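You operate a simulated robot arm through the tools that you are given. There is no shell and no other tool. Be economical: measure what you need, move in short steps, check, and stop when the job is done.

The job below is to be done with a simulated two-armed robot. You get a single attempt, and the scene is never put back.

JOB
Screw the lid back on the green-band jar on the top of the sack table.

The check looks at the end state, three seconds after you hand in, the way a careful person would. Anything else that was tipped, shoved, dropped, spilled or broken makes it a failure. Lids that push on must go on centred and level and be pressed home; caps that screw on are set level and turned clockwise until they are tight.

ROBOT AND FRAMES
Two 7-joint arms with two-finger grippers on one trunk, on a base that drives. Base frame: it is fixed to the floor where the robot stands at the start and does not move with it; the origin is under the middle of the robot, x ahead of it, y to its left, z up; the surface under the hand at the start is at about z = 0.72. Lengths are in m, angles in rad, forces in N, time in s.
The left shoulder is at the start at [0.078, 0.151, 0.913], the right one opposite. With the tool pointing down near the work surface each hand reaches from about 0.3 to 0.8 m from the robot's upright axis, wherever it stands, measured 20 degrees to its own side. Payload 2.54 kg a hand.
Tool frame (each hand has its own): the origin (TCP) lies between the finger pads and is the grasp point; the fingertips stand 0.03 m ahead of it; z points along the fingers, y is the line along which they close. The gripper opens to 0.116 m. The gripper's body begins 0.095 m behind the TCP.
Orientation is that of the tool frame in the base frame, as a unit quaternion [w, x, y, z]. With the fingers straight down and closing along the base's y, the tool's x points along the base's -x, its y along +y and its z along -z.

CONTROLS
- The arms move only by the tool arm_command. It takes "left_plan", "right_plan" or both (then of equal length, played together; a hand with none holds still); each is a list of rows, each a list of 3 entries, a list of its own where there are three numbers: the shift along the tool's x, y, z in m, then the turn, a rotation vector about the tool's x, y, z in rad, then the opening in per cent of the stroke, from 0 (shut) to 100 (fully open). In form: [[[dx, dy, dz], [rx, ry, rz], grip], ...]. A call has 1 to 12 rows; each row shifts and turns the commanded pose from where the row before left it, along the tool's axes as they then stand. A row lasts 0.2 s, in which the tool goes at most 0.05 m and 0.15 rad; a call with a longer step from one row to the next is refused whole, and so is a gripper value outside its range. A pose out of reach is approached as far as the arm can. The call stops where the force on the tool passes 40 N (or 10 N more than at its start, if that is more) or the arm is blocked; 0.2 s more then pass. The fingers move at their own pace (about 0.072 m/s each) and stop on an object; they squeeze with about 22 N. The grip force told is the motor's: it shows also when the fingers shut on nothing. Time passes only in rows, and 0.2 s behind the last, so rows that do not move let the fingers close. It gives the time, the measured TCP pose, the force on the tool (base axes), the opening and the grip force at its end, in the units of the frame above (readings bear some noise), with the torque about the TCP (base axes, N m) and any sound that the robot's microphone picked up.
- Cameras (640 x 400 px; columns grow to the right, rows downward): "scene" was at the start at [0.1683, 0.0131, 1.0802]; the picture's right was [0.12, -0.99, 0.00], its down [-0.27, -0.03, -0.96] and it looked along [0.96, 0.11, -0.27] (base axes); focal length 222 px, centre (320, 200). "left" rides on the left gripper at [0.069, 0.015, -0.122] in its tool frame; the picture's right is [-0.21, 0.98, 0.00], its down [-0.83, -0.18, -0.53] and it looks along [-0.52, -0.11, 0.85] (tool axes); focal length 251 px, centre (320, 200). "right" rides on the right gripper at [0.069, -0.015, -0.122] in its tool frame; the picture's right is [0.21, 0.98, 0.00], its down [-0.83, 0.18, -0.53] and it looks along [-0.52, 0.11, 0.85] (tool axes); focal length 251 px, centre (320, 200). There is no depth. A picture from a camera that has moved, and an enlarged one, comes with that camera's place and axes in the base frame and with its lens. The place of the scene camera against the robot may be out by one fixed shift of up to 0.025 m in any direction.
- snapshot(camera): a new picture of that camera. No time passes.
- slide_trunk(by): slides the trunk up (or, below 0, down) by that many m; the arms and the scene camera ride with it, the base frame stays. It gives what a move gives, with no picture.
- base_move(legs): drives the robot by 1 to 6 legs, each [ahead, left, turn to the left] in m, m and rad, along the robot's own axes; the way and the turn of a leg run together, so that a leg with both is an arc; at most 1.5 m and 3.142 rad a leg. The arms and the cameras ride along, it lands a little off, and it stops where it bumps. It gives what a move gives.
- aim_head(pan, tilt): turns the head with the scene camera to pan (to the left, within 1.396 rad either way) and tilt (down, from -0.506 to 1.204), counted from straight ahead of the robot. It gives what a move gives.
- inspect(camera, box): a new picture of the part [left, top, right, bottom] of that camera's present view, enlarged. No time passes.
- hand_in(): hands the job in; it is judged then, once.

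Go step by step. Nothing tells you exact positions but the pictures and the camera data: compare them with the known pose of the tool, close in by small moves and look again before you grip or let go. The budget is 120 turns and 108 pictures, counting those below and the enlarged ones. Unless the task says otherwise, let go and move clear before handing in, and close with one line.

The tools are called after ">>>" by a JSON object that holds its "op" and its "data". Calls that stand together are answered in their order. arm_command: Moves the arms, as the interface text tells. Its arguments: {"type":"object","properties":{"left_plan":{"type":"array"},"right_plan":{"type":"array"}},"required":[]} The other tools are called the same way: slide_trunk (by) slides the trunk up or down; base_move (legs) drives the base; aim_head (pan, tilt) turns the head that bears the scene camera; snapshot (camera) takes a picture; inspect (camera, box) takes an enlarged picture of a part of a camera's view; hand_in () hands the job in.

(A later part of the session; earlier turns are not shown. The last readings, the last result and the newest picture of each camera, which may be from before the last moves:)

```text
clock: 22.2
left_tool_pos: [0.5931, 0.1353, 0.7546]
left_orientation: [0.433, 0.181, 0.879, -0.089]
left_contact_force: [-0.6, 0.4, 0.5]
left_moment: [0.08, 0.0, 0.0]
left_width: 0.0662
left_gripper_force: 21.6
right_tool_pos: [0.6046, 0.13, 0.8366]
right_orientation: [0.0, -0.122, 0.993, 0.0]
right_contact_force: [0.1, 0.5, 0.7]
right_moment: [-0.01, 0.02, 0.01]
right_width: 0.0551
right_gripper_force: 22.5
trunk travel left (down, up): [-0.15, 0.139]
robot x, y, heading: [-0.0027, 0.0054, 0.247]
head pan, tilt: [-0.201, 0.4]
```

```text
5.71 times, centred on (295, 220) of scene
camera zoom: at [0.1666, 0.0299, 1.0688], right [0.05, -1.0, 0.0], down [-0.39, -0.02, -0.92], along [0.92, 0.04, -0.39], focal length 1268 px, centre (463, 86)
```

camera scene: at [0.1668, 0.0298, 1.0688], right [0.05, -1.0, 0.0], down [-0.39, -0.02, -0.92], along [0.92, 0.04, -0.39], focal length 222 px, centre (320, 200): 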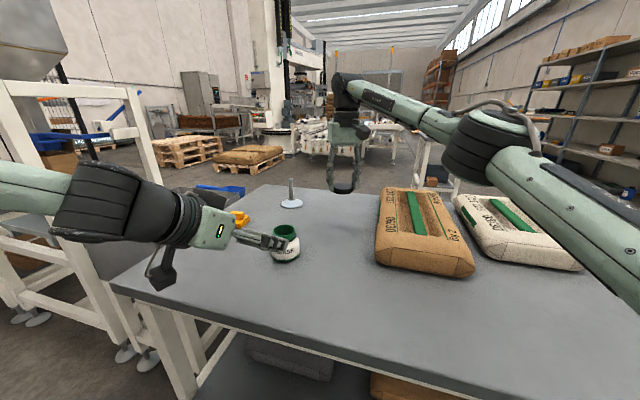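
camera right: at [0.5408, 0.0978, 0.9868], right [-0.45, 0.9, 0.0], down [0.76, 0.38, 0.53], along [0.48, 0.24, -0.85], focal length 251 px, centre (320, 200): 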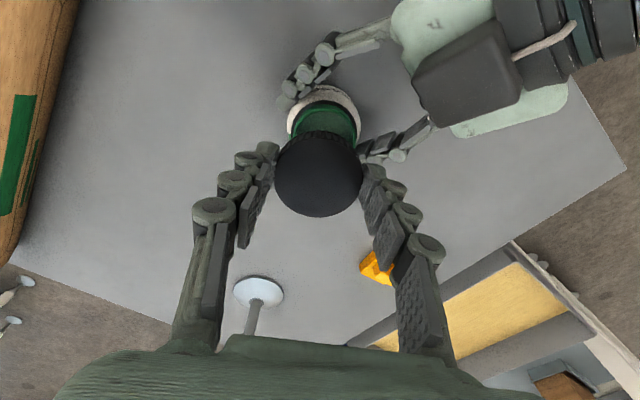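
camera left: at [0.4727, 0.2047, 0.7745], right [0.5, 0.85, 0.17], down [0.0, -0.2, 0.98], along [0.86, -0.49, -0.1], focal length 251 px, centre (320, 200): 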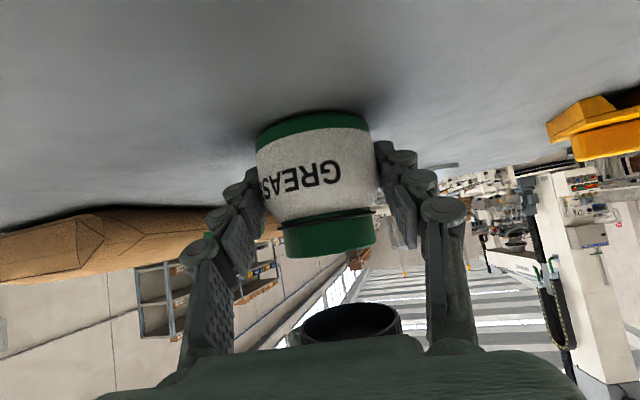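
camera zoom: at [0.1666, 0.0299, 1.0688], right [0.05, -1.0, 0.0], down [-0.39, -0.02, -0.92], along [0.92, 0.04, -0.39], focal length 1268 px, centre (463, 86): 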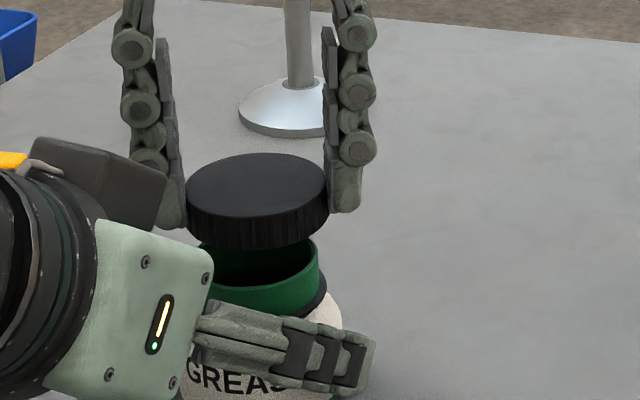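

The views agree the lid should shift about 7 mm toward the robot and 1–2 mm left. I'll shift and look again.

>>> {"op": "arm_command", "data": {"right_plan": [[[0.0069, 0.0033, 0], [0, 0, 0], 30], [[0, 0, 0.004], [0, 0, 0], 30], [[0, 0, 0], [0, 0, 0], 30]]}}

>>> {"op": "inspect", "data": {"camera": "right", "box": [220, 70, 420, 230]}}

>>> {"op": "inspect", "data": {"camera": "left", "box": [230, 180, 430, 340]}}

>>> {"op": "inspect", "data": {"camera": "scene", "box": [250, 185, 340, 255]}}

```text
clock: 23.0
left_tool_pos: [0.5945, 0.135, 0.7553]
left_orientation: [0.433, 0.18, 0.879, -0.089]
left_contact_force: [0.5, 0.8, 1.4]
left_moment: [0.03, 0.0, 0.06]
left_width: 0.0661
left_gripper_force: 22.0
right_tool_pos: [0.5961, 0.1318, 0.8325]
right_orientation: [0.0, -0.123, 0.992, 0.001]
right_contact_force: [0.2, 1.0, -0.4]
right_moment: [0.02, 0.01, 0.03]
right_width: 0.0551
right_gripper_force: 21.5
trunk travel left (down, up): [-0.15, 0.139]
robot x, y, heading: [0.0005, 0.0103, 0.251]
head pan, tilt: [-0.201, 0.4]
```

```text
2.50 times, centred on (320, 150) of right
camera zoom: at [0.5333, 0.0998, 0.954], right [-0.45, 0.9, 0.0], down [0.76, 0.38, 0.53], along [0.48, 0.24, -0.85], focal length 629 px, centre (320, 325)
```

zoom: 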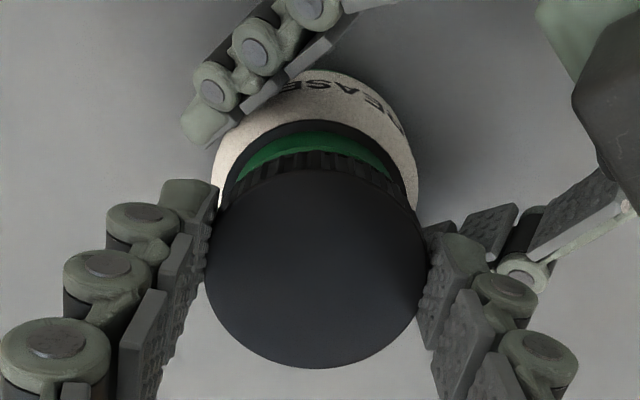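

```text
2.50 times, centred on (330, 260) of left
camera zoom: at [0.4727, 0.2046, 0.7745], right [0.5, 0.85, 0.17], down [0.0, -0.2, 0.98], along [0.86, -0.49, -0.1], focal length 629 px, centre (295, 50)
```

zoom: 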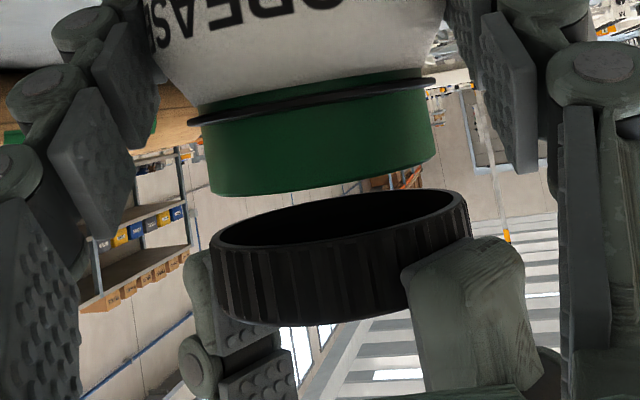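

```text
5.71 times, centred on (295, 220) of scene
camera zoom: at [0.1666, 0.0299, 1.0688], right [0.05, -1.0, 0.0], down [-0.39, -0.02, -0.92], along [0.92, 0.04, -0.39], focal length 1268 px, centre (463, 86)
```

zoom: 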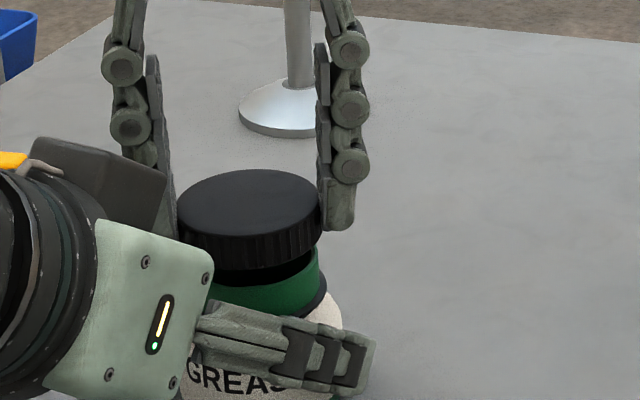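

Now within about 2 mm. I'll make the small correction and pre-rotate the right hand counter-clockwise by 1.2 rad to have a long clockwise stroke available.

>>> {"op": "arm_command", "data": {"right_plan": [[[0.0023, -0.001, 0], [0, 0, 0], 30], [[0, 0, 0], [0, 0, -0.15], 30], [[0, 0, 0], [0, 0, -0.15], 30], [[0, 0, 0], [0, 0, -0.15], 30], [[0, 0, 0], [0, 0, -0.15], 30], [[0, 0, 0], [0, 0, -0.15], 30], [[0, 0, 0], [0, 0, -0.15], 30], [[0, 0, 0], [0, 0, -0.15], 30], [[0, 0, 0], [0, 0, -0.15], 30], [[0, 0, 0], [0, 0, 0], 30]]}}

>>> {"op": "inspect", "data": {"camera": "right", "box": [220, 70, 420, 230]}}

>>> {"op": "inspect", "data": {"camera": "left", "box": [230, 180, 430, 340]}}

>>> {"op": "inspect", "data": {"camera": "scene", "box": [250, 185, 340, 255]}}

```text
clock: 25.2
left_tool_pos: [0.5952, 0.1358, 0.7535]
left_orientation: [0.433, 0.18, 0.878, -0.089]
left_contact_force: [0.5, 0.5, 1.4]
left_moment: [0.04, -0.02, 0.0]
left_width: 0.0661
left_gripper_force: 21.7
right_tool_pos: [0.5938, 0.131, 0.8335]
right_orientation: [0.0, -0.52, 0.854, 0.0]
right_contact_force: [-0.3, 0.7, -0.5]
right_moment: [-0.01, -0.02, 0.0]
right_width: 0.0549
right_gripper_force: 22.2
right hand out of reach, approached as far as the arm can: row 8, 9
trunk travel left (down, up): [-0.15, 0.139]
robot x, y, heading: [-0.0003, 0.0041, 0.244]
head pan, tilt: [-0.201, 0.4]
```

```text
2.50 times, centred on (320, 150) of right
camera zoom: at [0.576, 0.0613, 0.9539], right [-0.97, 0.26, 0.0], down [0.22, 0.82, 0.53], along [0.14, 0.52, -0.84], focal length 629 px, centre (320, 325)
```

zoom: 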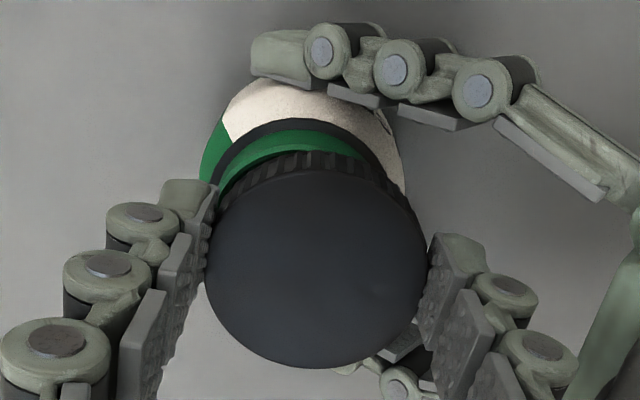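

```text
2.50 times, centred on (330, 260) of left
camera zoom: at [0.4727, 0.2046, 0.7745], right [0.5, 0.85, 0.17], down [0.0, -0.2, 0.98], along [0.86, -0.49, -0.1], focal length 629 px, centre (295, 50)
```

zoom: 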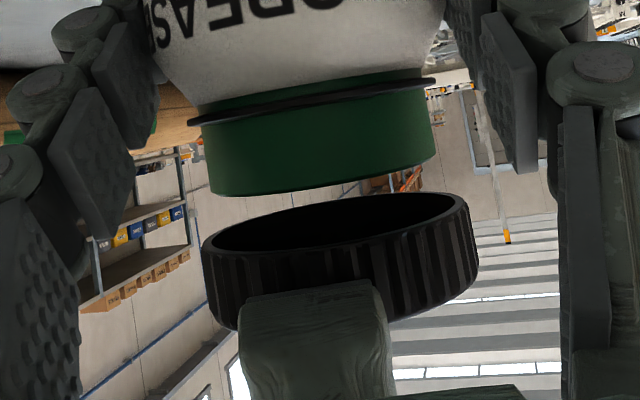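

```text
5.71 times, centred on (295, 220) of scene
camera zoom: at [0.1667, 0.0299, 1.0688], right [0.05, -1.0, 0.0], down [-0.39, -0.02, -0.92], along [0.92, 0.04, -0.39], focal length 1268 px, centre (463, 86)
```

zoom: 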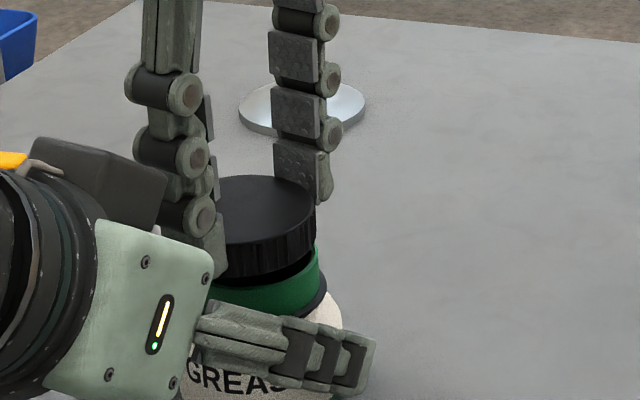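

The wrist limit stopped at about 0.85 rad of pre-rotation, which is fine. A 3 mm shift aligns the lid again; then I'll lower close to the rim.

>>> {"op": "arm_command", "data": {"right_plan": [[[-0.0005, -0.0031, 0], [0, 0, 0], 30], [[0, 0, 0.007], [0, 0, 0], 30], [[0, 0, 0], [0, 0, 0], 30]]}}

>>> {"op": "inspect", "data": {"camera": "right", "box": [220, 70, 420, 230]}}

>>> {"op": "inspect", "data": {"camera": "left", "box": [230, 180, 430, 340]}}

>>> {"op": "inspect", "data": {"camera": "scene", "box": [250, 185, 340, 255]}}

```text
clock: 26.0
left_tool_pos: [0.5941, 0.1342, 0.755]
left_orientation: [0.434, 0.18, 0.879, -0.089]
left_contact_force: [-0.3, 1.1, 1.0]
left_moment: [0.06, -0.07, 0.0]
left_width: 0.0661
left_gripper_force: 21.5
right_tool_pos: [0.5963, 0.1294, 0.8272]
right_orientation: [0.0, -0.52, 0.854, 0.001]
right_contact_force: [0.4, 0.1, 0.1]
right_moment: [0.0, 0.0, -0.01]
right_width: 0.0551
right_gripper_force: 22.2
trunk travel left (down, up): [-0.15, 0.139]
robot x, y, heading: [0.0019, 0.007, 0.249]
head pan, tilt: [-0.201, 0.4]
```

```text
2.50 times, centred on (320, 150) of right
camera zoom: at [0.579, 0.0603, 0.9471], right [-0.97, 0.26, 0.0], down [0.22, 0.82, 0.54], along [0.14, 0.52, -0.84], focal length 629 px, centre (320, 325)
```

zoom: 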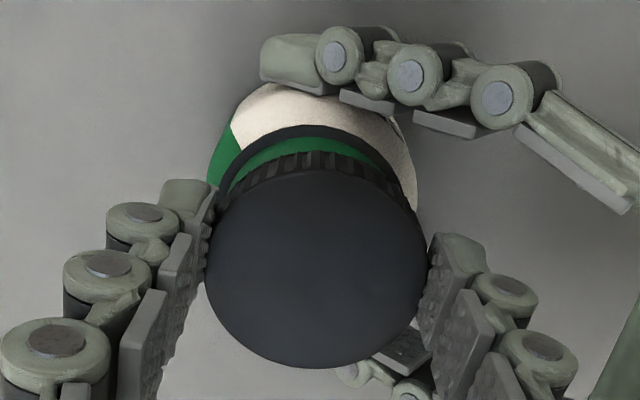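

```text
2.50 times, centred on (330, 260) of left
camera zoom: at [0.4727, 0.2046, 0.7745], right [0.5, 0.85, 0.17], down [0.0, -0.2, 0.98], along [0.86, -0.49, -0.1], focal length 629 px, centre (295, 50)
```

zoom: 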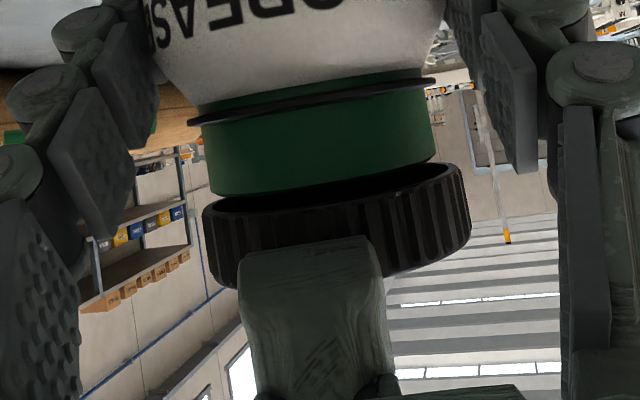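

```text
5.71 times, centred on (295, 220) of scene
camera zoom: at [0.1666, 0.0299, 1.0688], right [0.05, -1.0, 0.0], down [-0.39, -0.02, -0.92], along [0.92, 0.04, -0.39], focal length 1268 px, centre (463, 86)
```

zoom: 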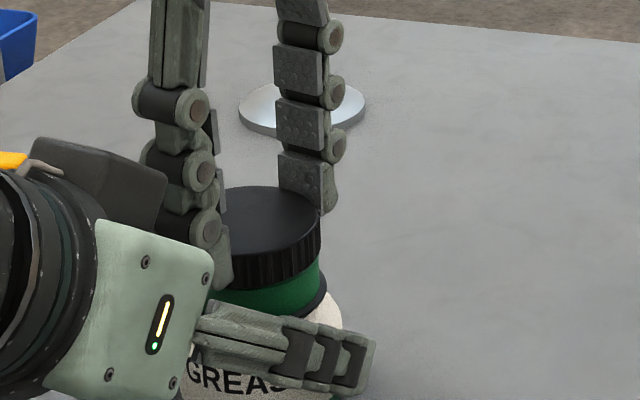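

Small residual: about 2.7 mm toward -y. I'll correct it and lower gently to touch the neck, watching the force.

>>> {"op": "arm_command", "data": {"right_plan": [[[0.0021, -0.0018, 0], [0, 0, 0], 30], [[0, 0, 0], [0, 0, 0], 30], [[0, 0, 0.004], [0, 0, 0], 30], [[0, 0, 0], [0, 0, 0], 30]]}}

>>> {"op": "inspect", "data": {"camera": "left", "box": [230, 180, 430, 340]}}

>>> {"op": "inspect", "data": {"camera": "right", "box": [220, 70, 420, 230]}}

```text
clock: 27.0
left_tool_pos: [0.5946, 0.1347, 0.7551]
left_orientation: [0.433, 0.181, 0.879, -0.089]
left_contact_force: [0.8, 0.8, 2.8]
left_moment: [0.01, -0.03, 0.0]
left_width: 0.0661
left_gripper_force: 22.4
right_tool_pos: [0.5971, 0.1285, 0.8217]
right_orientation: [0.001, -0.52, 0.854, 0.0]
right_contact_force: [-0.1, 1.0, -0.1]
right_moment: [-0.01, 0.0, -0.02]
right_width: 0.0549
right_gripper_force: 22.1
trunk travel left (down, up): [-0.15, 0.139]
robot x, y, heading: [0.0025, 0.0095, 0.246]
head pan, tilt: [-0.201, 0.4]
```

```text
2.50 times, centred on (330, 260) of left
camera zoom: at [0.4727, 0.2046, 0.7745], right [0.5, 0.85, 0.17], down [0.0, -0.2, 0.98], along [0.86, -0.49, -0.1], focal length 629 px, centre (295, 50)
```

zoom: 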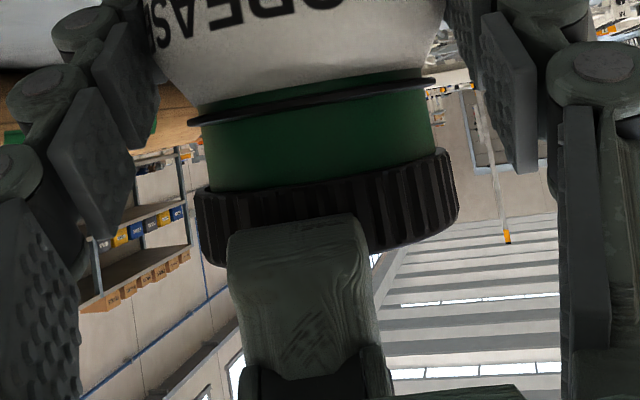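

```text
2.50 times, centred on (320, 150) of right
camera zoom: at [0.5799, 0.0581, 0.9431], right [-0.97, 0.26, 0.0], down [0.22, 0.82, 0.54], along [0.14, 0.52, -0.84], focal length 629 px, centre (320, 325)
```

zoom: 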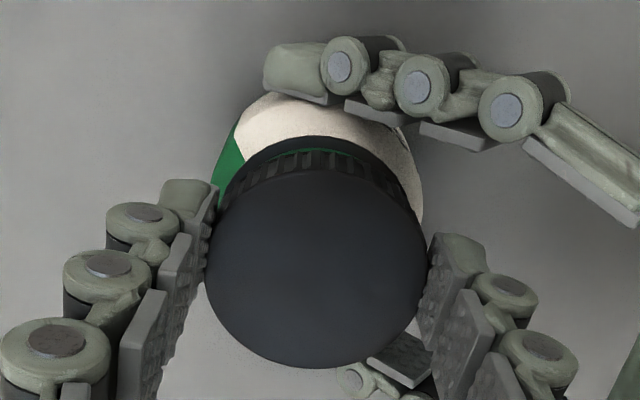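

Alignment is within about 1 mm. I'll correct that and press down in small steps until there is contact.

>>> {"op": "arm_command", "data": {"right_plan": [[[0.001, 0, 0], [0, 0, 0], 30], [[0, 0, 0.002], [0, 0, 0], 30], [[0, 0, 0.002], [0, 0, 0], 30], [[0, 0, 0], [0, 0, 0], 30]]}}

>>> {"op": "inspect", "data": {"camera": "left", "box": [230, 180, 430, 340]}}

```text
clock: 28.0
left_tool_pos: [0.5942, 0.1355, 0.7544]
left_orientation: [0.432, 0.181, 0.879, -0.09]
left_contact_force: [-3.6, -1.2, 0.9]
left_moment: [0.11, -0.18, -0.01]
left_width: 0.0662
left_gripper_force: 21.8
right_tool_pos: [0.5975, 0.1256, 0.8182]
right_orientation: [0.0, -0.52, 0.854, 0.0]
right_contact_force: [4.1, 3.5, 2.2]
right_moment: [0.14, -0.25, -0.04]
right_width: 0.055
right_gripper_force: 22.3
trunk travel left (down, up): [-0.15, 0.139]
robot x, y, heading: [0.0008, 0.0079, 0.248]
head pan, tilt: [-0.201, 0.4]
```

```text
2.50 times, centred on (330, 260) of left
camera zoom: at [0.4724, 0.2044, 0.7745], right [0.51, 0.85, 0.17], down [0.0, -0.2, 0.98], along [0.86, -0.5, -0.1], focal length 629 px, centre (295, 50)
```

zoom: 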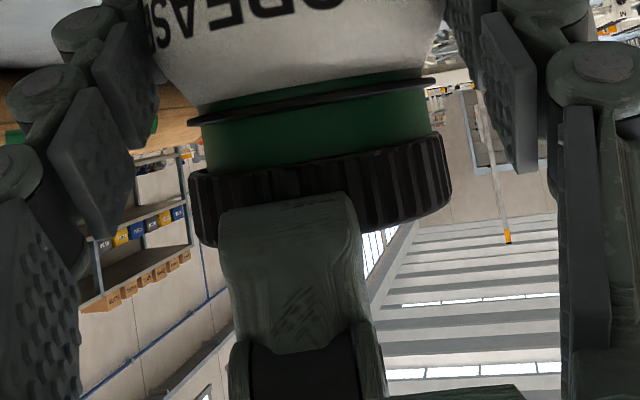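

Contact: the neck pushes the lid toward +x/+y, so I overshot by about 1 mm. I'll ease back and lower a little further.

>>> {"op": "arm_command", "data": {"right_plan": [[[-0.0011, -0.0003, 0], [0, 0, 0], 30], [[0, 0, 0], [0, 0, 0], 30], [[0, 0, 0.002], [0, 0, 0], 30], [[0, 0, 0], [0, 0, 0], 30]]}}

>>> {"op": "inspect", "data": {"camera": "left", "box": [230, 180, 430, 340]}}

```text
clock: 29.0
left_tool_pos: [0.5945, 0.1355, 0.7552]
left_orientation: [0.433, 0.181, 0.879, -0.089]
left_contact_force: [-1.4, -1.0, 0.9]
left_moment: [-0.09, 0.1, 0.06]
left_width: 0.0661
left_gripper_force: 22.1
right_tool_pos: [0.5974, 0.1276, 0.8161]
right_orientation: [0.0, -0.52, 0.854, 0.001]
right_contact_force: [0.3, 0.1, -0.9]
right_moment: [-0.01, -0.01, 0.01]
right_width: 0.0551
right_gripper_force: 21.8
trunk travel left (down, up): [-0.15, 0.139]
robot x, y, heading: [0.002, 0.0088, 0.244]
head pan, tilt: [-0.201, 0.4]
```

```text
2.50 times, centred on (330, 260) of left
camera zoom: at [0.4728, 0.2046, 0.7745], right [0.5, 0.85, 0.17], down [0.0, -0.2, 0.98], along [0.86, -0.49, -0.1], focal length 629 px, centre (295, 50)
```

zoom: 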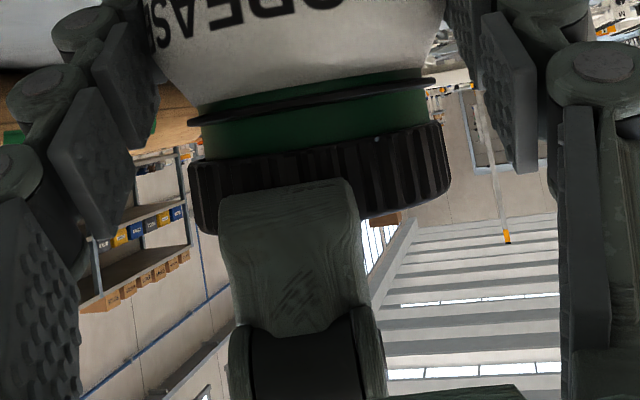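

The lid now slides over the neck with no side force. I'll keep lowering until resistance.

>>> {"op": "arm_command", "data": {"right_plan": [[[0, 0, 0.002], [0, 0, 0], 30], [[0, 0, 0.001], [0, 0, 0], 30], [[0, 0, 0.001], [0, 0, 0], 30], [[0, 0, 0], [0, 0, 0], 30]]}}

>>> {"op": "inspect", "data": {"camera": "left", "box": [230, 180, 430, 340]}}

```text
clock: 30.0
left_tool_pos: [0.5933, 0.135, 0.7553]
left_orientation: [0.432, 0.181, 0.879, -0.089]
left_contact_force: [1.8, -4.7, -0.3]
left_moment: [0.1, -0.14, 0.03]
left_width: 0.0661
left_gripper_force: 21.8
right_tool_pos: [0.598, 0.1274, 0.8137]
right_orientation: [0.0, -0.522, 0.853, 0.001]
right_contact_force: [2.3, 4.1, 11.8]
right_moment: [0.06, 0.09, 0.0]
right_width: 0.0548
right_gripper_force: 22.4
trunk travel left (down, up): [-0.15, 0.139]
robot x, y, heading: [0.0021, 0.0077, 0.247]
head pan, tilt: [-0.201, 0.4]
```

```text
2.50 times, centred on (330, 260) of left
camera zoom: at [0.4724, 0.2044, 0.7746], right [0.5, 0.85, 0.17], down [0.0, -0.2, 0.98], along [0.86, -0.49, -0.1], focal length 629 px, centre (295, 50)
```

zoom: 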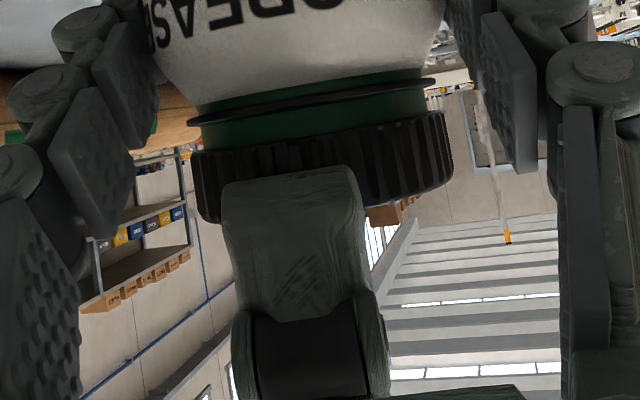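

Resistance at z = 0.8137: the thread start. Now I'll turn clockwise (positive about the tool's downward z), with slight downward follow.

>>> {"op": "arm_command", "data": {"right_plan": [[[0, 0, 0], [0, 0, 0.1], 30], [[0, 0, 0], [0, 0, 0.1], 30], [[0, 0, 0], [0, 0, 0.1], 30], [[0, 0, 0], [0, 0, 0.1], 30], [[0, 0, 0], [0, 0, 0.1], 30], [[0, 0, 0], [0, 0, 0.1], 30], [[0, 0, 0], [0, 0, 0], 30]]}}

>>> {"op": "inspect", "data": {"camera": "left", "box": [230, 180, 430, 340]}}

```text
clock: 31.6
left_tool_pos: [0.5935, 0.134, 0.7562]
left_orientation: [0.434, 0.181, 0.878, -0.09]
left_contact_force: [-0.2, -12.0, -2.6]
left_moment: [0.14, -0.16, -0.11]
left_width: 0.0651
left_gripper_force: 21.8
right_tool_pos: [0.5984, 0.1264, 0.8126]
right_orientation: [0.002, -0.244, 0.97, 0.0]
right_contact_force: [-0.1, 14.1, 13.3]
right_moment: [0.55, 0.04, 0.06]
right_width: 0.0547
right_gripper_force: 22.5
trunk travel left (down, up): [-0.15, 0.139]
robot x, y, heading: [0.0007, 0.0113, 0.246]
head pan, tilt: [-0.201, 0.4]
```

```text
2.50 times, centred on (330, 260) of left
camera zoom: at [0.4717, 0.2038, 0.7749], right [0.51, 0.84, 0.17], down [0.0, -0.2, 0.98], along [0.86, -0.5, -0.1], focal length 629 px, centre (295, 50)
```

zoom: 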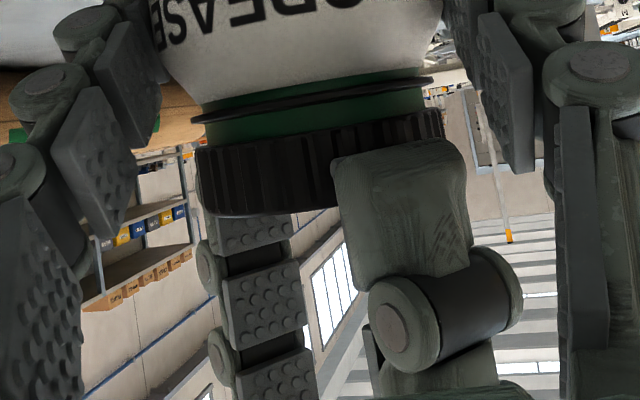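

The lid is turning and sinking, but a 14 N side force toward +y built up and the jar shifted slightly. I'll relieve that sideways load.

>>> {"op": "arm_command", "data": {"right_plan": [[[-0.00095, 0.00176, 0], [0, 0, 0], 30], [[0, 0, 0], [0, 0, 0], 30]]}}

>>> {"op": "inspect", "data": {"camera": "scene", "box": [230, 165, 350, 260]}}

>>> {"op": "inspect", "data": {"camera": "right", "box": [220, 70, 420, 230]}}

```text
clock: 32.2
left_tool_pos: [0.5922, 0.1345, 0.7559]
left_orientation: [0.434, 0.18, 0.878, -0.089]
left_contact_force: [-7.8, -8.6, 0.0]
left_moment: [-0.26, -0.18, -0.21]
left_width: 0.0649
left_gripper_force: 21.9
right_tool_pos: [0.5983, 0.1273, 0.8121]
right_orientation: [0.001, -0.243, 0.97, 0.0]
right_contact_force: [5.5, 4.0, 10.2]
right_moment: [0.24, -0.15, -0.01]
right_width: 0.0548
right_gripper_force: 22.1
trunk travel left (down, up): [-0.15, 0.139]
robot x, y, heading: [0.0021, 0.0083, 0.245]
head pan, tilt: [-0.201, 0.4]
```

```text
4.21 times, centred on (290, 212) of scene
camera zoom: at [0.1659, 0.0295, 1.069], right [0.04, -1.0, 0.0], down [-0.39, -0.02, -0.92], along [0.92, 0.04, -0.39], focal length 934 px, centre (446, 147)
```

zoom: 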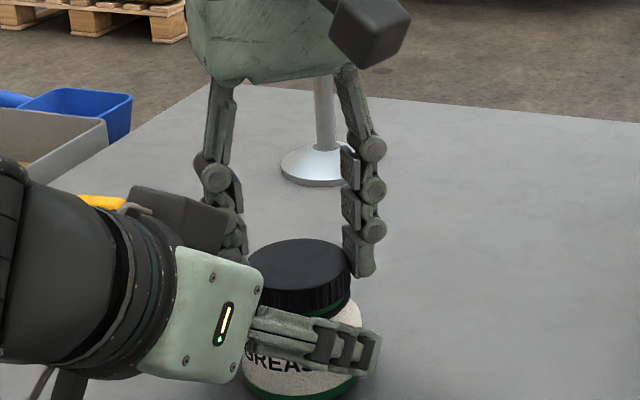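

```text
2.50 times, centred on (320, 150) of right
camera zoom: at [0.5449, 0.0808, 0.9337], right [-0.65, 0.76, 0.0], down [0.64, 0.55, 0.54], along [0.41, 0.35, -0.84], focal length 629 px, centre (320, 325)
```

zoom: 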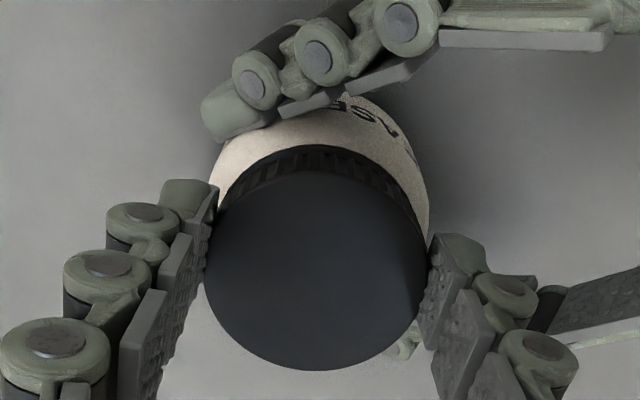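

Side force is down. A small +x relief, then continue turning clockwise in a smaller batch.

>>> {"op": "arm_command", "data": {"right_plan": [[[-0.0012, 0.0001, 0], [0, 0, 0], 30], [[0, 0, 0], [0, 0, 0.1], 30], [[0, 0, 0], [0, 0, 0.1], 30], [[0, 0, 0], [0, 0, 0.1], 30], [[0, 0, 0], [0, 0, 0], 30]]}}

>>> {"op": "inspect", "data": {"camera": "left", "box": [230, 130, 430, 290]}}

```text
clock: 33.4
left_tool_pos: [0.5938, 0.1365, 0.7558]
left_orientation: [0.434, 0.18, 0.878, -0.088]
left_contact_force: [-5.3, -4.7, 0.6]
left_moment: [0.05, -0.16, -0.05]
left_width: 0.0651
left_gripper_force: 22.5
right_tool_pos: [0.5985, 0.1299, 0.8109]
right_orientation: [0.001, -0.096, 0.995, 0.001]
right_contact_force: [5.7, 5.6, 7.5]
right_moment: [0.06, -0.25, 0.07]
right_width: 0.0548
right_gripper_force: 22.0
trunk travel left (down, up): [-0.15, 0.139]
robot x, y, heading: [0.0014, 0.0067, 0.245]
head pan, tilt: [-0.201, 0.4]
```

```text
2.50 times, centred on (330, 210) of left
camera zoom: at [0.4724, 0.2047, 0.7749], right [0.5, 0.85, 0.17], down [0.0, -0.2, 0.98], along [0.86, -0.49, -0.1], focal length 629 px, centre (295, 175)
```

zoom: 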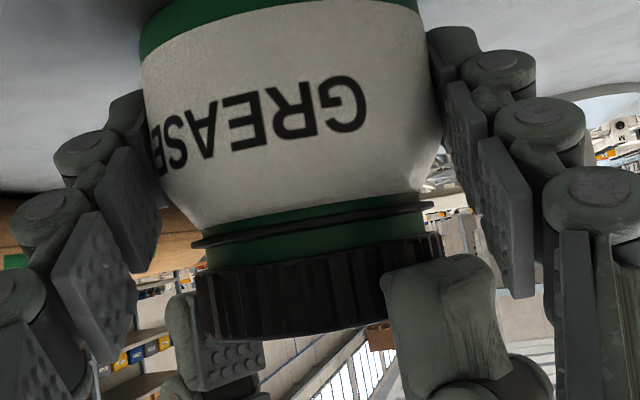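

It is threading on and descending. I'll relieve slightly and keep turning.

>>> {"op": "arm_command", "data": {"right_plan": [[[-0.001, 0.0007, 0], [0, 0, 0.1], 30], [[0, 0, 0], [0, 0, 0.1], 30], [[0, 0, 0.0003], [0, 0, 0.1], 30], [[0, 0, 0], [0, 0, 0.1], 30], [[0, 0, 0.0003], [0, 0, 0.1], 30], [[0, 0, 0], [0, 0, 0], 30]]}}

>>> {"op": "inspect", "data": {"camera": "left", "box": [230, 130, 430, 290]}}

>>> {"op": "inspect", "data": {"camera": "scene", "box": [230, 165, 350, 260]}}

```text
clock: 34.8
left_tool_pos: [0.5942, 0.135, 0.7554]
left_orientation: [0.434, 0.181, 0.878, -0.089]
left_contact_force: [5.1, -10.5, 0.4]
left_moment: [0.27, 0.04, 0.03]
left_width: 0.065
left_gripper_force: 22.0
right_tool_pos: [0.598, 0.1316, 0.8115]
right_orientation: [0.001, 0.152, 0.988, 0.002]
right_contact_force: [-3.6, 13.7, 12.0]
right_moment: [0.42, 0.11, 0.07]
right_width: 0.0549
right_gripper_force: 21.7
trunk travel left (down, up): [-0.15, 0.139]
robot x, y, heading: [0.0019, 0.0064, 0.25]
head pan, tilt: [-0.201, 0.4]
```

```text
2.50 times, centred on (330, 210) of left
camera zoom: at [0.4725, 0.2044, 0.7749], right [0.51, 0.85, 0.17], down [0.0, -0.2, 0.98], along [0.86, -0.5, -0.1], focal length 629 px, centre (295, 175)
```

zoom: 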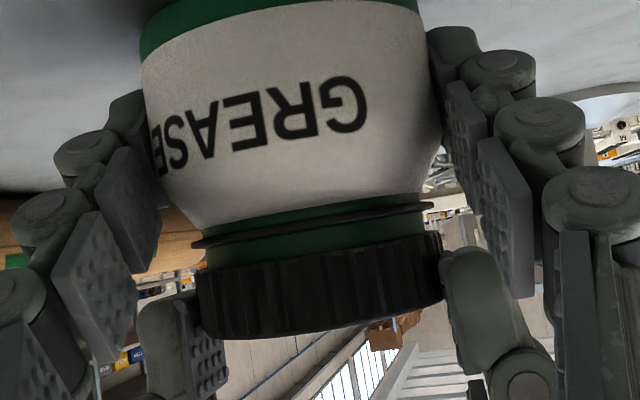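

```text
4.21 times, centred on (290, 212) of scene
camera zoom: at [0.1662, 0.03, 1.0689], right [0.05, -1.0, 0.0], down [-0.39, -0.02, -0.92], along [0.92, 0.04, -0.39], focal length 934 px, centre (446, 147)
```

zoom: 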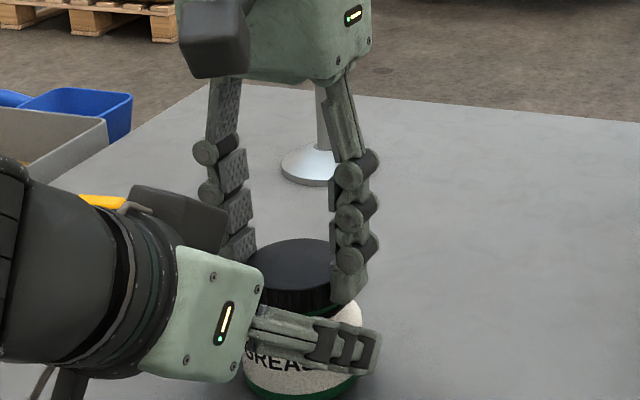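

The jar holds still now while the lid turns. Relieve the side force, turn a bit more, then I'll regrip.

>>> {"op": "arm_command", "data": {"right_plan": [[[0.0011, 0.0018, 0], [0, 0, 0], 30], [[0, 0, 0], [0, 0, 0.1], 30], [[0, 0, 0.0003], [0, 0, 0.1], 30], [[0, 0, 0], [0, 0, 0.1], 30], [[0, 0, 0], [0, 0, 0], 30]]}}

>>> {"op": "inspect", "data": {"camera": "left", "box": [270, 190, 390, 280]}}

>>> {"op": "inspect", "data": {"camera": "right", "box": [220, 70, 420, 230]}}

```text
clock: 36.0
left_tool_pos: [0.5938, 0.1337, 0.7548]
left_orientation: [0.433, 0.182, 0.878, -0.09]
left_contact_force: [-1.8, -10.2, 0.5]
left_moment: [0.14, -0.29, -0.01]
left_width: 0.065
left_gripper_force: 21.6
right_tool_pos: [0.5982, 0.1344, 0.8114]
right_orientation: [0.0, 0.299, 0.954, 0.002]
right_contact_force: [5.5, 13.4, 8.4]
right_moment: [0.39, -0.18, 0.05]
right_width: 0.055
right_gripper_force: 21.8
trunk travel left (down, up): [-0.15, 0.139]
robot x, y, heading: [0.0024, 0.0038, 0.246]
head pan, tilt: [-0.201, 0.4]
```

```text
4.44 times, centred on (330, 235) of left
camera zoom: at [0.4721, 0.2042, 0.7749], right [0.51, 0.85, 0.17], down [0.0, -0.2, 0.98], along [0.86, -0.5, -0.1], focal length 1118 px, centre (276, 44)
```

zoom: 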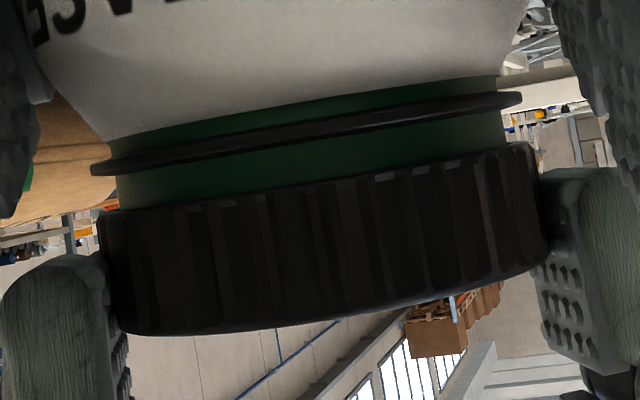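

```text
2.50 times, centred on (320, 150) of right
camera zoom: at [0.5338, 0.159, 0.9327], right [0.38, 0.92, 0.0], down [0.78, -0.32, 0.53], along [0.5, -0.2, -0.84], focal length 629 px, centre (320, 325)
```

zoom: 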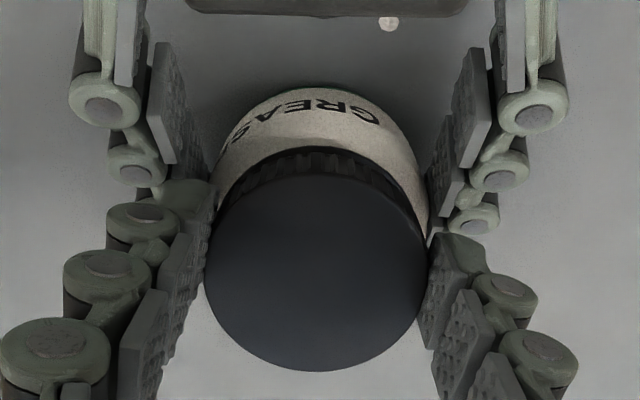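

The lid is level and advancing, with side force again. I'll open slightly, rise clear of the lid, and look.

>>> {"op": "arm_command", "data": {"right_plan": [[[0, 0, 0], [0, 0, 0], 58], [[0, 0, 0], [0, 0, 0], 58], [[0, 0, -0.015], [0, 0, 0], 58], [[0, 0, -0.02], [0, 0, 0], 58], [[0, 0, 0], [0, 0, 0], 58]]}}

>>> {"op": "inspect", "data": {"camera": "right", "box": [200, 60, 440, 240]}}

>>> {"op": "inspect", "data": {"camera": "left", "box": [270, 190, 390, 280]}}

>>> {"op": "inspect", "data": {"camera": "scene", "box": [230, 165, 350, 260]}}

```text
clock: 37.2
left_tool_pos: [0.5952, 0.1353, 0.7553]
left_orientation: [0.433, 0.18, 0.879, -0.089]
left_contact_force: [0.3, 2.3, 5.1]
left_moment: [-0.15, -0.03, 0.04]
left_width: 0.0648
left_gripper_force: 21.8
right_tool_pos: [0.5995, 0.1326, 0.8469]
right_orientation: [0.001, 0.298, 0.955, 0.001]
right_contact_force: [0.5, 0.0, 0.6]
right_moment: [-0.03, 0.0, 0.01]
right_width: 0.0675
right_gripper_force: 0.0
trunk travel left (down, up): [-0.15, 0.139]
robot x, y, heading: [0.0005, 0.0083, 0.246]
head pan, tilt: [-0.201, 0.4]
```

```text
2.22 times, centred on (320, 150) of right
camera zoom: at [0.5339, 0.1585, 0.9677], right [0.38, 0.93, 0.0], down [0.78, -0.32, 0.53], along [0.49, -0.2, -0.85], focal length 559 px, centre (320, 311)
```

zoom: 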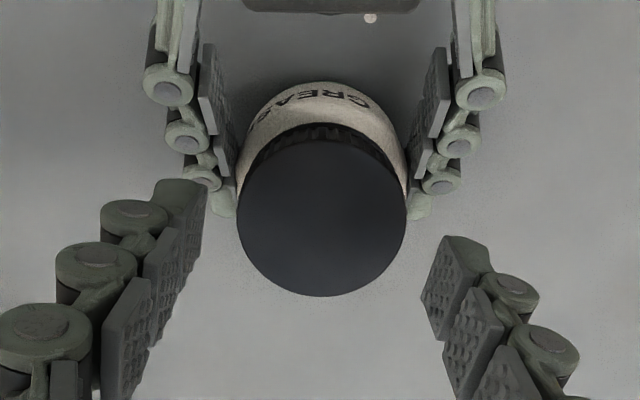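

```text
4.44 times, centred on (330, 235) of left
camera zoom: at [0.4726, 0.2048, 0.7749], right [0.5, 0.85, 0.17], down [0.0, -0.2, 0.98], along [0.86, -0.49, -0.1], focal length 1118 px, centre (276, 44)
```

zoom: 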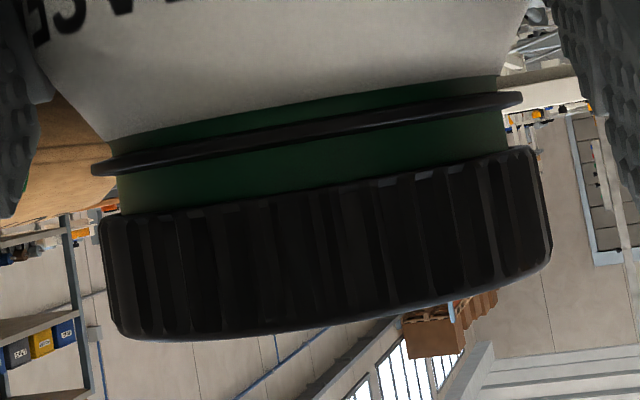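

```text
4.21 times, centred on (290, 212) of scene
camera zoom: at [0.1663, 0.03, 1.0689], right [0.05, -1.0, 0.0], down [-0.39, -0.02, -0.92], along [0.92, 0.04, -0.39], focal length 934 px, centre (446, 147)
```

zoom: 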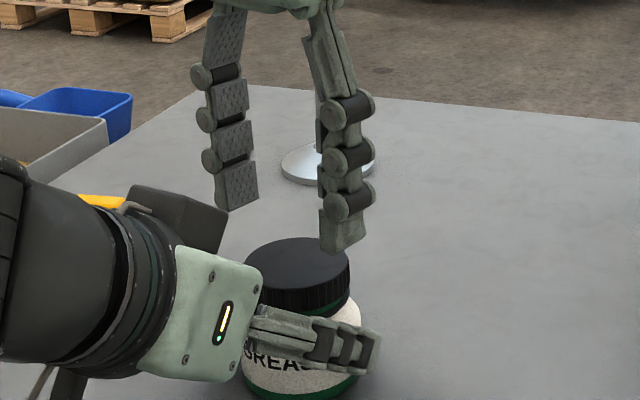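

The lid sits level with its centre at (0.5995, 0.1325), right under the TCP. I'll rotate the hand back counter-clockwise for another stroke.

>>> {"op": "arm_command", "data": {"right_plan": [[[0, 0, 0], [0, 0, -0.145], 60], [[0, 0, 0], [0, 0, -0.145], 60], [[0, 0, 0], [0, 0, -0.145], 60], [[0, 0, 0], [0, 0, -0.145], 60], [[0, 0, 0], [0, 0, -0.145], 60], [[0, 0, 0], [0, 0, -0.145], 60], [[0, 0, 0], [0, 0, -0.145], 60], [[0, 0, 0], [0, 0, -0.145], 60], [[0, 0, 0], [0, 0, -0.145], 60], [[0, 0, 0], [0, 0, -0.145], 60], [[0, 0, 0], [0, 0, -0.145], 60], [[0, 0, 0], [0, 0, 0], 60]]}}

>>> {"op": "inspect", "data": {"camera": "right", "box": [200, 60, 440, 240]}}

```text
clock: 39.8
left_tool_pos: [0.594, 0.1359, 0.7549]
left_orientation: [0.434, 0.18, 0.878, -0.088]
left_contact_force: [1.5, 2.9, 5.9]
left_moment: [-0.11, -0.13, 0.1]
left_width: 0.0647
left_gripper_force: 21.8
right_tool_pos: [0.5979, 0.1335, 0.8458]
right_orientation: [0.001, -0.476, 0.879, 0.001]
right_contact_force: [0.5, -0.1, 0.0]
right_moment: [-0.04, 0.0, 0.0]
right_width: 0.0698
right_gripper_force: 0.0
trunk travel left (down, up): [-0.15, 0.139]
robot x, y, heading: [0.0008, 0.0065, 0.245]
head pan, tilt: [-0.201, 0.4]
```

```text
2.22 times, centred on (320, 150) of right
camera zoom: at [0.5742, 0.0657, 0.9671], right [-0.94, 0.35, 0.0], down [0.3, 0.79, 0.53], along [0.19, 0.5, -0.84], focal length 559 px, centre (320, 311)
```

zoom: 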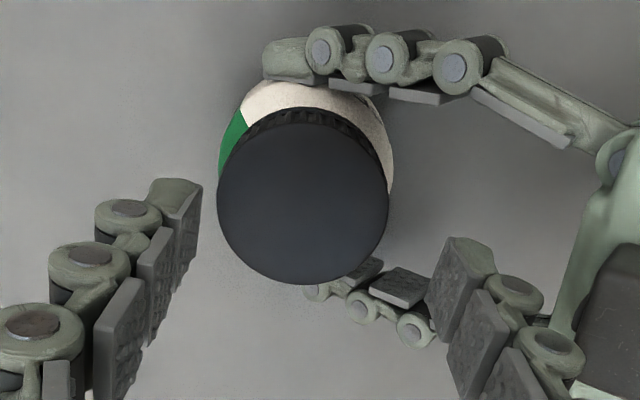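

The lid is about 5–6 mm toward the left finger side of the hand in this view. I'll shift the hand, descend to the former grip height, and close.

>>> {"op": "arm_command", "data": {"right_plan": [[[0.0, -0.0055, 0], [0, 0, 0], 62], [[0, 0, 0.018], [0, 0, 0], 62], [[0, 0, 0.0165], [0, 0, 0], 62], [[0, 0, 0], [0, 0, 0], 62]]}}

>>> {"op": "inspect", "data": {"camera": "right", "box": [200, 60, 440, 240]}}

```text
clock: 40.8
left_tool_pos: [0.5947, 0.1355, 0.7551]
left_orientation: [0.434, 0.18, 0.878, -0.088]
left_contact_force: [1.7, 2.6, 6.7]
left_moment: [-0.18, -0.07, 0.07]
left_width: 0.0648
left_gripper_force: 21.7
right_tool_pos: [0.6033, 0.1296, 0.8103]
right_orientation: [0.0, -0.475, 0.88, 0.001]
right_contact_force: [-0.3, -0.2, -0.7]
right_moment: [0.02, 0.02, 0.01]
right_width: 0.072
right_gripper_force: 0.0
trunk travel left (down, up): [-0.15, 0.139]
robot x, y, heading: [-0.0002, 0.005, 0.247]
head pan, tilt: [-0.201, 0.4]
```

```text
2.22 times, centred on (320, 150) of right
camera zoom: at [0.5782, 0.0632, 0.9325], right [-0.93, 0.36, 0.0], down [0.3, 0.79, 0.53], along [0.19, 0.5, -0.84], focal length 559 px, centre (320, 311)
```

zoom: 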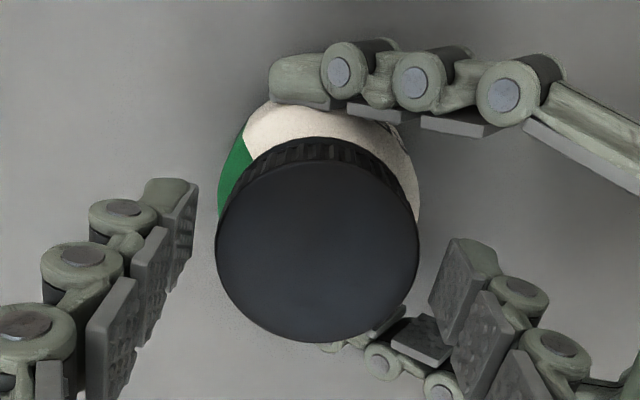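

Well centred. Closing on the lid.

>>> {"op": "arm_command", "data": {"right_plan": [[[0.001, 0, 0], [0, 0, 0], 50], [[0, 0, 0], [0, 0, 0], 40], [[0, 0, 0], [0, 0, 0], 30], [[0, 0, 0], [0, 0, 0], 30]]}}

```text
clock: 41.8
left_tool_pos: [0.5951, 0.1348, 0.7553]
left_orientation: [0.434, 0.18, 0.878, -0.088]
left_contact_force: [-0.4, 1.9, 6.9]
left_moment: [-0.14, -0.25, 0.08]
left_width: 0.0649
left_gripper_force: 21.6
right_tool_pos: [0.6035, 0.129, 0.812]
right_orientation: [0.001, -0.475, 0.88, 0.0]
right_contact_force: [3.0, 0.2, 0.0]
right_moment: [0.05, -0.12, -0.01]
right_width: 0.0554
right_gripper_force: 22.3
trunk travel left (down, up): [-0.15, 0.139]
robot x, y, heading: [-0.0034, 0.008, 0.245]
head pan, tilt: [-0.201, 0.4]
```

Gripped with little side load. Turning clockwise again.

>>> {"op": "arm_command", "data": {"right_plan": [[[0, 0, 0.0003], [0, 0, 0.12], 30], [[0, 0, 0], [0, 0, 0.12], 30], [[0, 0, 0.0003], [0, 0, 0.12], 30], [[0, 0, 0], [0, 0, 0.12], 30], [[0, 0, 0.0003], [0, 0, 0.12], 30], [[0, 0, 0], [0, 0, 0.12], 30], [[0, 0, 0], [0, 0, 0], 30]]}}

>>> {"op": "inspect", "data": {"camera": "left", "box": [250, 150, 410, 280]}}

```text
clock: 43.4
left_tool_pos: [0.5941, 0.1352, 0.7552]
left_orientation: [0.433, 0.181, 0.878, -0.09]
left_contact_force: [5.2, -6.0, 2.7]
left_moment: [0.15, 0.05, -0.02]
left_width: 0.065
left_gripper_force: 21.9
right_tool_pos: [0.6022, 0.1295, 0.8099]
right_orientation: [0.0, -0.135, 0.991, 0.001]
right_contact_force: [-5.7, 9.6, 4.4]
right_moment: [0.32, 0.18, 0.01]
right_width: 0.0554
right_gripper_force: 22.8
trunk travel left (down, up): [-0.15, 0.139]
robot x, y, heading: [0.0015, 0.0044, 0.247]
head pan, tilt: [-0.201, 0.4]
```

```text
3.08 times, centred on (330, 215) of left
camera zoom: at [0.4724, 0.2043, 0.7748], right [0.51, 0.85, 0.17], down [0.0, -0.2, 0.98], along [0.86, -0.5, -0.1], focal length 774 px, centre (289, 154)
```

zoom: 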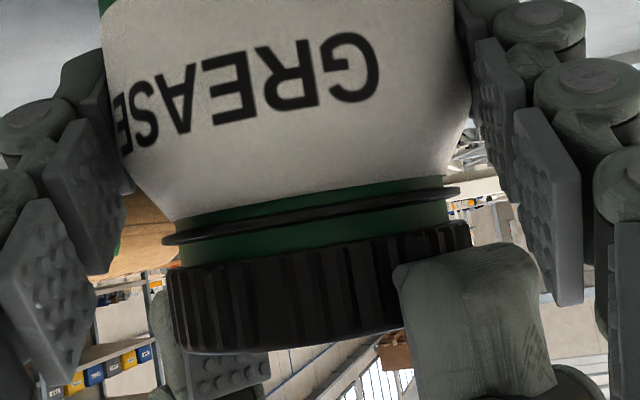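

It keeps advancing with low torque. Relieve the side load and continue.

>>> {"op": "arm_command", "data": {"right_plan": [[[0.0006, 0.0017, 0], [0, 0, 0], 30], [[0, 0, 0.0003], [0, 0, 0.12], 30], [[0, 0, 0], [0, 0, 0.12], 30], [[0, 0, 0.0003], [0, 0, 0.12], 30], [[0, 0, 0], [0, 0, 0.12], 30], [[0, 0, 0.0003], [0, 0, 0.12], 30], [[0, 0, 0], [0, 0, 0.12], 30], [[0, 0, 0], [0, 0, 0], 30]]}}

>>> {"op": "inspect", "data": {"camera": "left", "box": [250, 150, 410, 280]}}

```text
clock: 45.2
left_tool_pos: [0.5944, 0.1343, 0.755]
left_orientation: [0.434, 0.181, 0.878, -0.09]
left_contact_force: [1.5, -9.4, 3.8]
left_moment: [0.16, -0.09, -0.01]
left_width: 0.0649
left_gripper_force: 21.9
right_tool_pos: [0.6023, 0.1308, 0.8112]
right_orientation: [0.0, 0.224, 0.975, 0.001]
right_contact_force: [1.2, 11.9, 4.5]
right_moment: [0.42, -0.02, 0.01]
right_width: 0.0554
right_gripper_force: 22.9
trunk travel left (down, up): [-0.15, 0.139]
robot x, y, heading: [-0.0006, 0.0032, 0.24]
head pan, tilt: [-0.201, 0.4]
```

```text
3.08 times, centred on (330, 215) of left
camera zoom: at [0.4723, 0.2042, 0.7748], right [0.51, 0.85, 0.17], down [0.0, -0.2, 0.98], along [0.86, -0.5, -0.1], focal length 774 px, centre (289, 154)
```

zoom: 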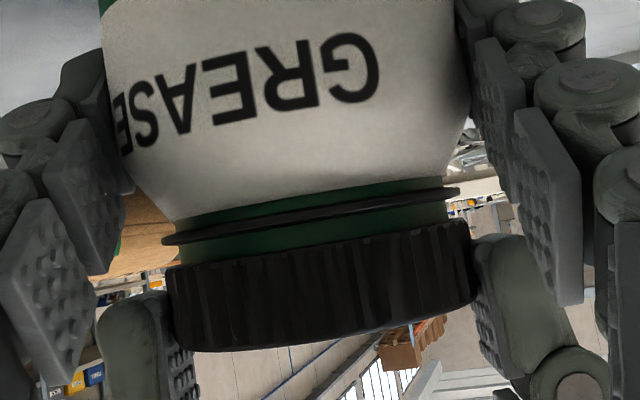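

Gap to the collar is shrinking steadily (about 6.7 → 4.5 mm). A bit more turning, then release and regrip.

>>> {"op": "arm_command", "data": {"right_plan": [[[0.0009, 0.0018, 0], [0, 0, 0], 30], [[0, 0, 0.0003], [0, 0, 0.12], 30], [[0, 0, 0], [0, 0, 0.12], 30], [[0, 0, 0], [0, 0, 0], 30]]}}

>>> {"op": "arm_command", "data": {"right_plan": [[[0, 0, 0], [0, 0, 0], 60], [[0, 0, 0], [0, 0, 0], 60], [[0, 0, -0.015], [0, 0, 0], 60], [[0, 0, -0.02], [0, 0, 0], 60], [[0, 0, 0], [0, 0, 0], 60]]}}

>>> {"op": "arm_command", "data": {"right_plan": [[[0, 0, 0], [0, 0, -0.145], 60], [[0, 0, 0], [0, 0, -0.145], 60], [[0, 0, 0], [0, 0, -0.145], 60], [[0, 0, 0], [0, 0, -0.145], 60], [[0, 0, 0], [0, 0, -0.145], 60], [[0, 0, 0], [0, 0, -0.145], 60], [[0, 0, 0], [0, 0, -0.145], 60], [[0, 0, 0], [0, 0, -0.145], 60], [[0, 0, 0], [0, 0, -0.145], 60], [[0, 0, 0], [0, 0, -0.145], 60], [[0, 0, 0], [0, 0, -0.145], 60], [[0, 0, 0], [0, 0, 0], 60]]}}

>>> {"op": "inspect", "data": {"camera": "right", "box": [200, 60, 440, 240]}}

>>> {"op": "inspect", "data": {"camera": "left", "box": [270, 190, 390, 280]}}

```text
clock: 46.2
left_tool_pos: [0.5944, 0.1345, 0.7545]
left_orientation: [0.433, 0.18, 0.879, -0.089]
left_contact_force: [-3.9, -5.2, 2.7]
left_moment: [-0.4, -0.21, -0.07]
left_width: 0.065
left_gripper_force: 22.2
right_tool_pos: [0.6029, 0.1319, 0.8105]
right_orientation: [0.001, 0.34, 0.94, 0.001]
right_contact_force: [4.3, 1.3, 6.0]
right_moment: [0.05, -0.09, -0.02]
right_width: 0.0556
right_gripper_force: 22.2
trunk travel left (down, up): [-0.15, 0.139]
robot x, y, heading: [-0.0016, 0.012, 0.244]
head pan, tilt: [-0.201, 0.4]
```

```text
clock: 47.4
left_tool_pos: [0.5945, 0.136, 0.7558]
left_orientation: [0.434, 0.18, 0.878, -0.089]
left_contact_force: [0.3, 3.5, 4.6]
left_moment: [-0.08, -0.02, 0.02]
left_width: 0.0647
left_gripper_force: 22.3
right_tool_pos: [0.6022, 0.1321, 0.8443]
right_orientation: [0.0, 0.338, 0.941, 0.001]
right_contact_force: [-0.4, 0.2, -0.9]
right_moment: [0.06, 0.01, 0.0]
right_width: 0.0694
right_gripper_force: 0.0
trunk travel left (down, up): [-0.15, 0.139]
robot x, y, heading: [-0.0019, 0.0078, 0.246]
head pan, tilt: [-0.201, 0.4]
```

```text
clock: 50.0
left_tool_pos: [0.5938, 0.1352, 0.7558]
left_orientation: [0.434, 0.181, 0.878, -0.089]
left_contact_force: [0.0, 3.5, 4.3]
left_moment: [-0.08, -0.05, 0.03]
left_width: 0.0651
left_gripper_force: 22.1
right_tool_pos: [0.6018, 0.1308, 0.8453]
right_orientation: [0.001, -0.437, 0.9, 0.0]
right_contact_force: [-0.7, 0.9, -0.5]
right_moment: [0.02, -0.02, 0.01]
right_width: 0.0696
right_gripper_force: 0.0
trunk travel left (down, up): [-0.15, 0.139]
robot x, y, heading: [-0.0024, 0.0097, 0.247]
head pan, tilt: [-0.201, 0.4]
```

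```text
2.22 times, centred on (320, 150) of right
camera zoom: at [0.5716, 0.0677, 0.9655], right [-0.9, 0.43, 0.0], down [0.37, 0.76, 0.53], along [0.23, 0.48, -0.84], focal length 559 px, centre (320, 311)
```

zoom: 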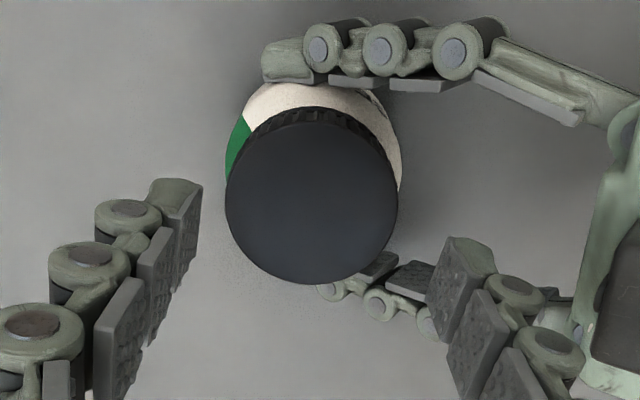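

```text
4.44 times, centred on (330, 235) of left
camera zoom: at [0.4726, 0.2047, 0.7748], right [0.5, 0.85, 0.17], down [0.0, -0.2, 0.98], along [0.86, -0.49, -0.1], focal length 1118 px, centre (276, 44)
```

zoom: 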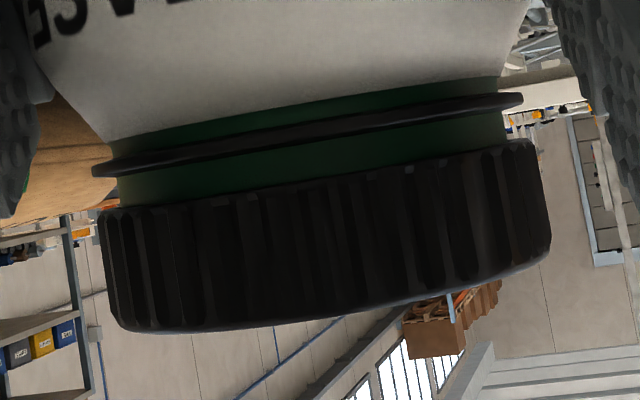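

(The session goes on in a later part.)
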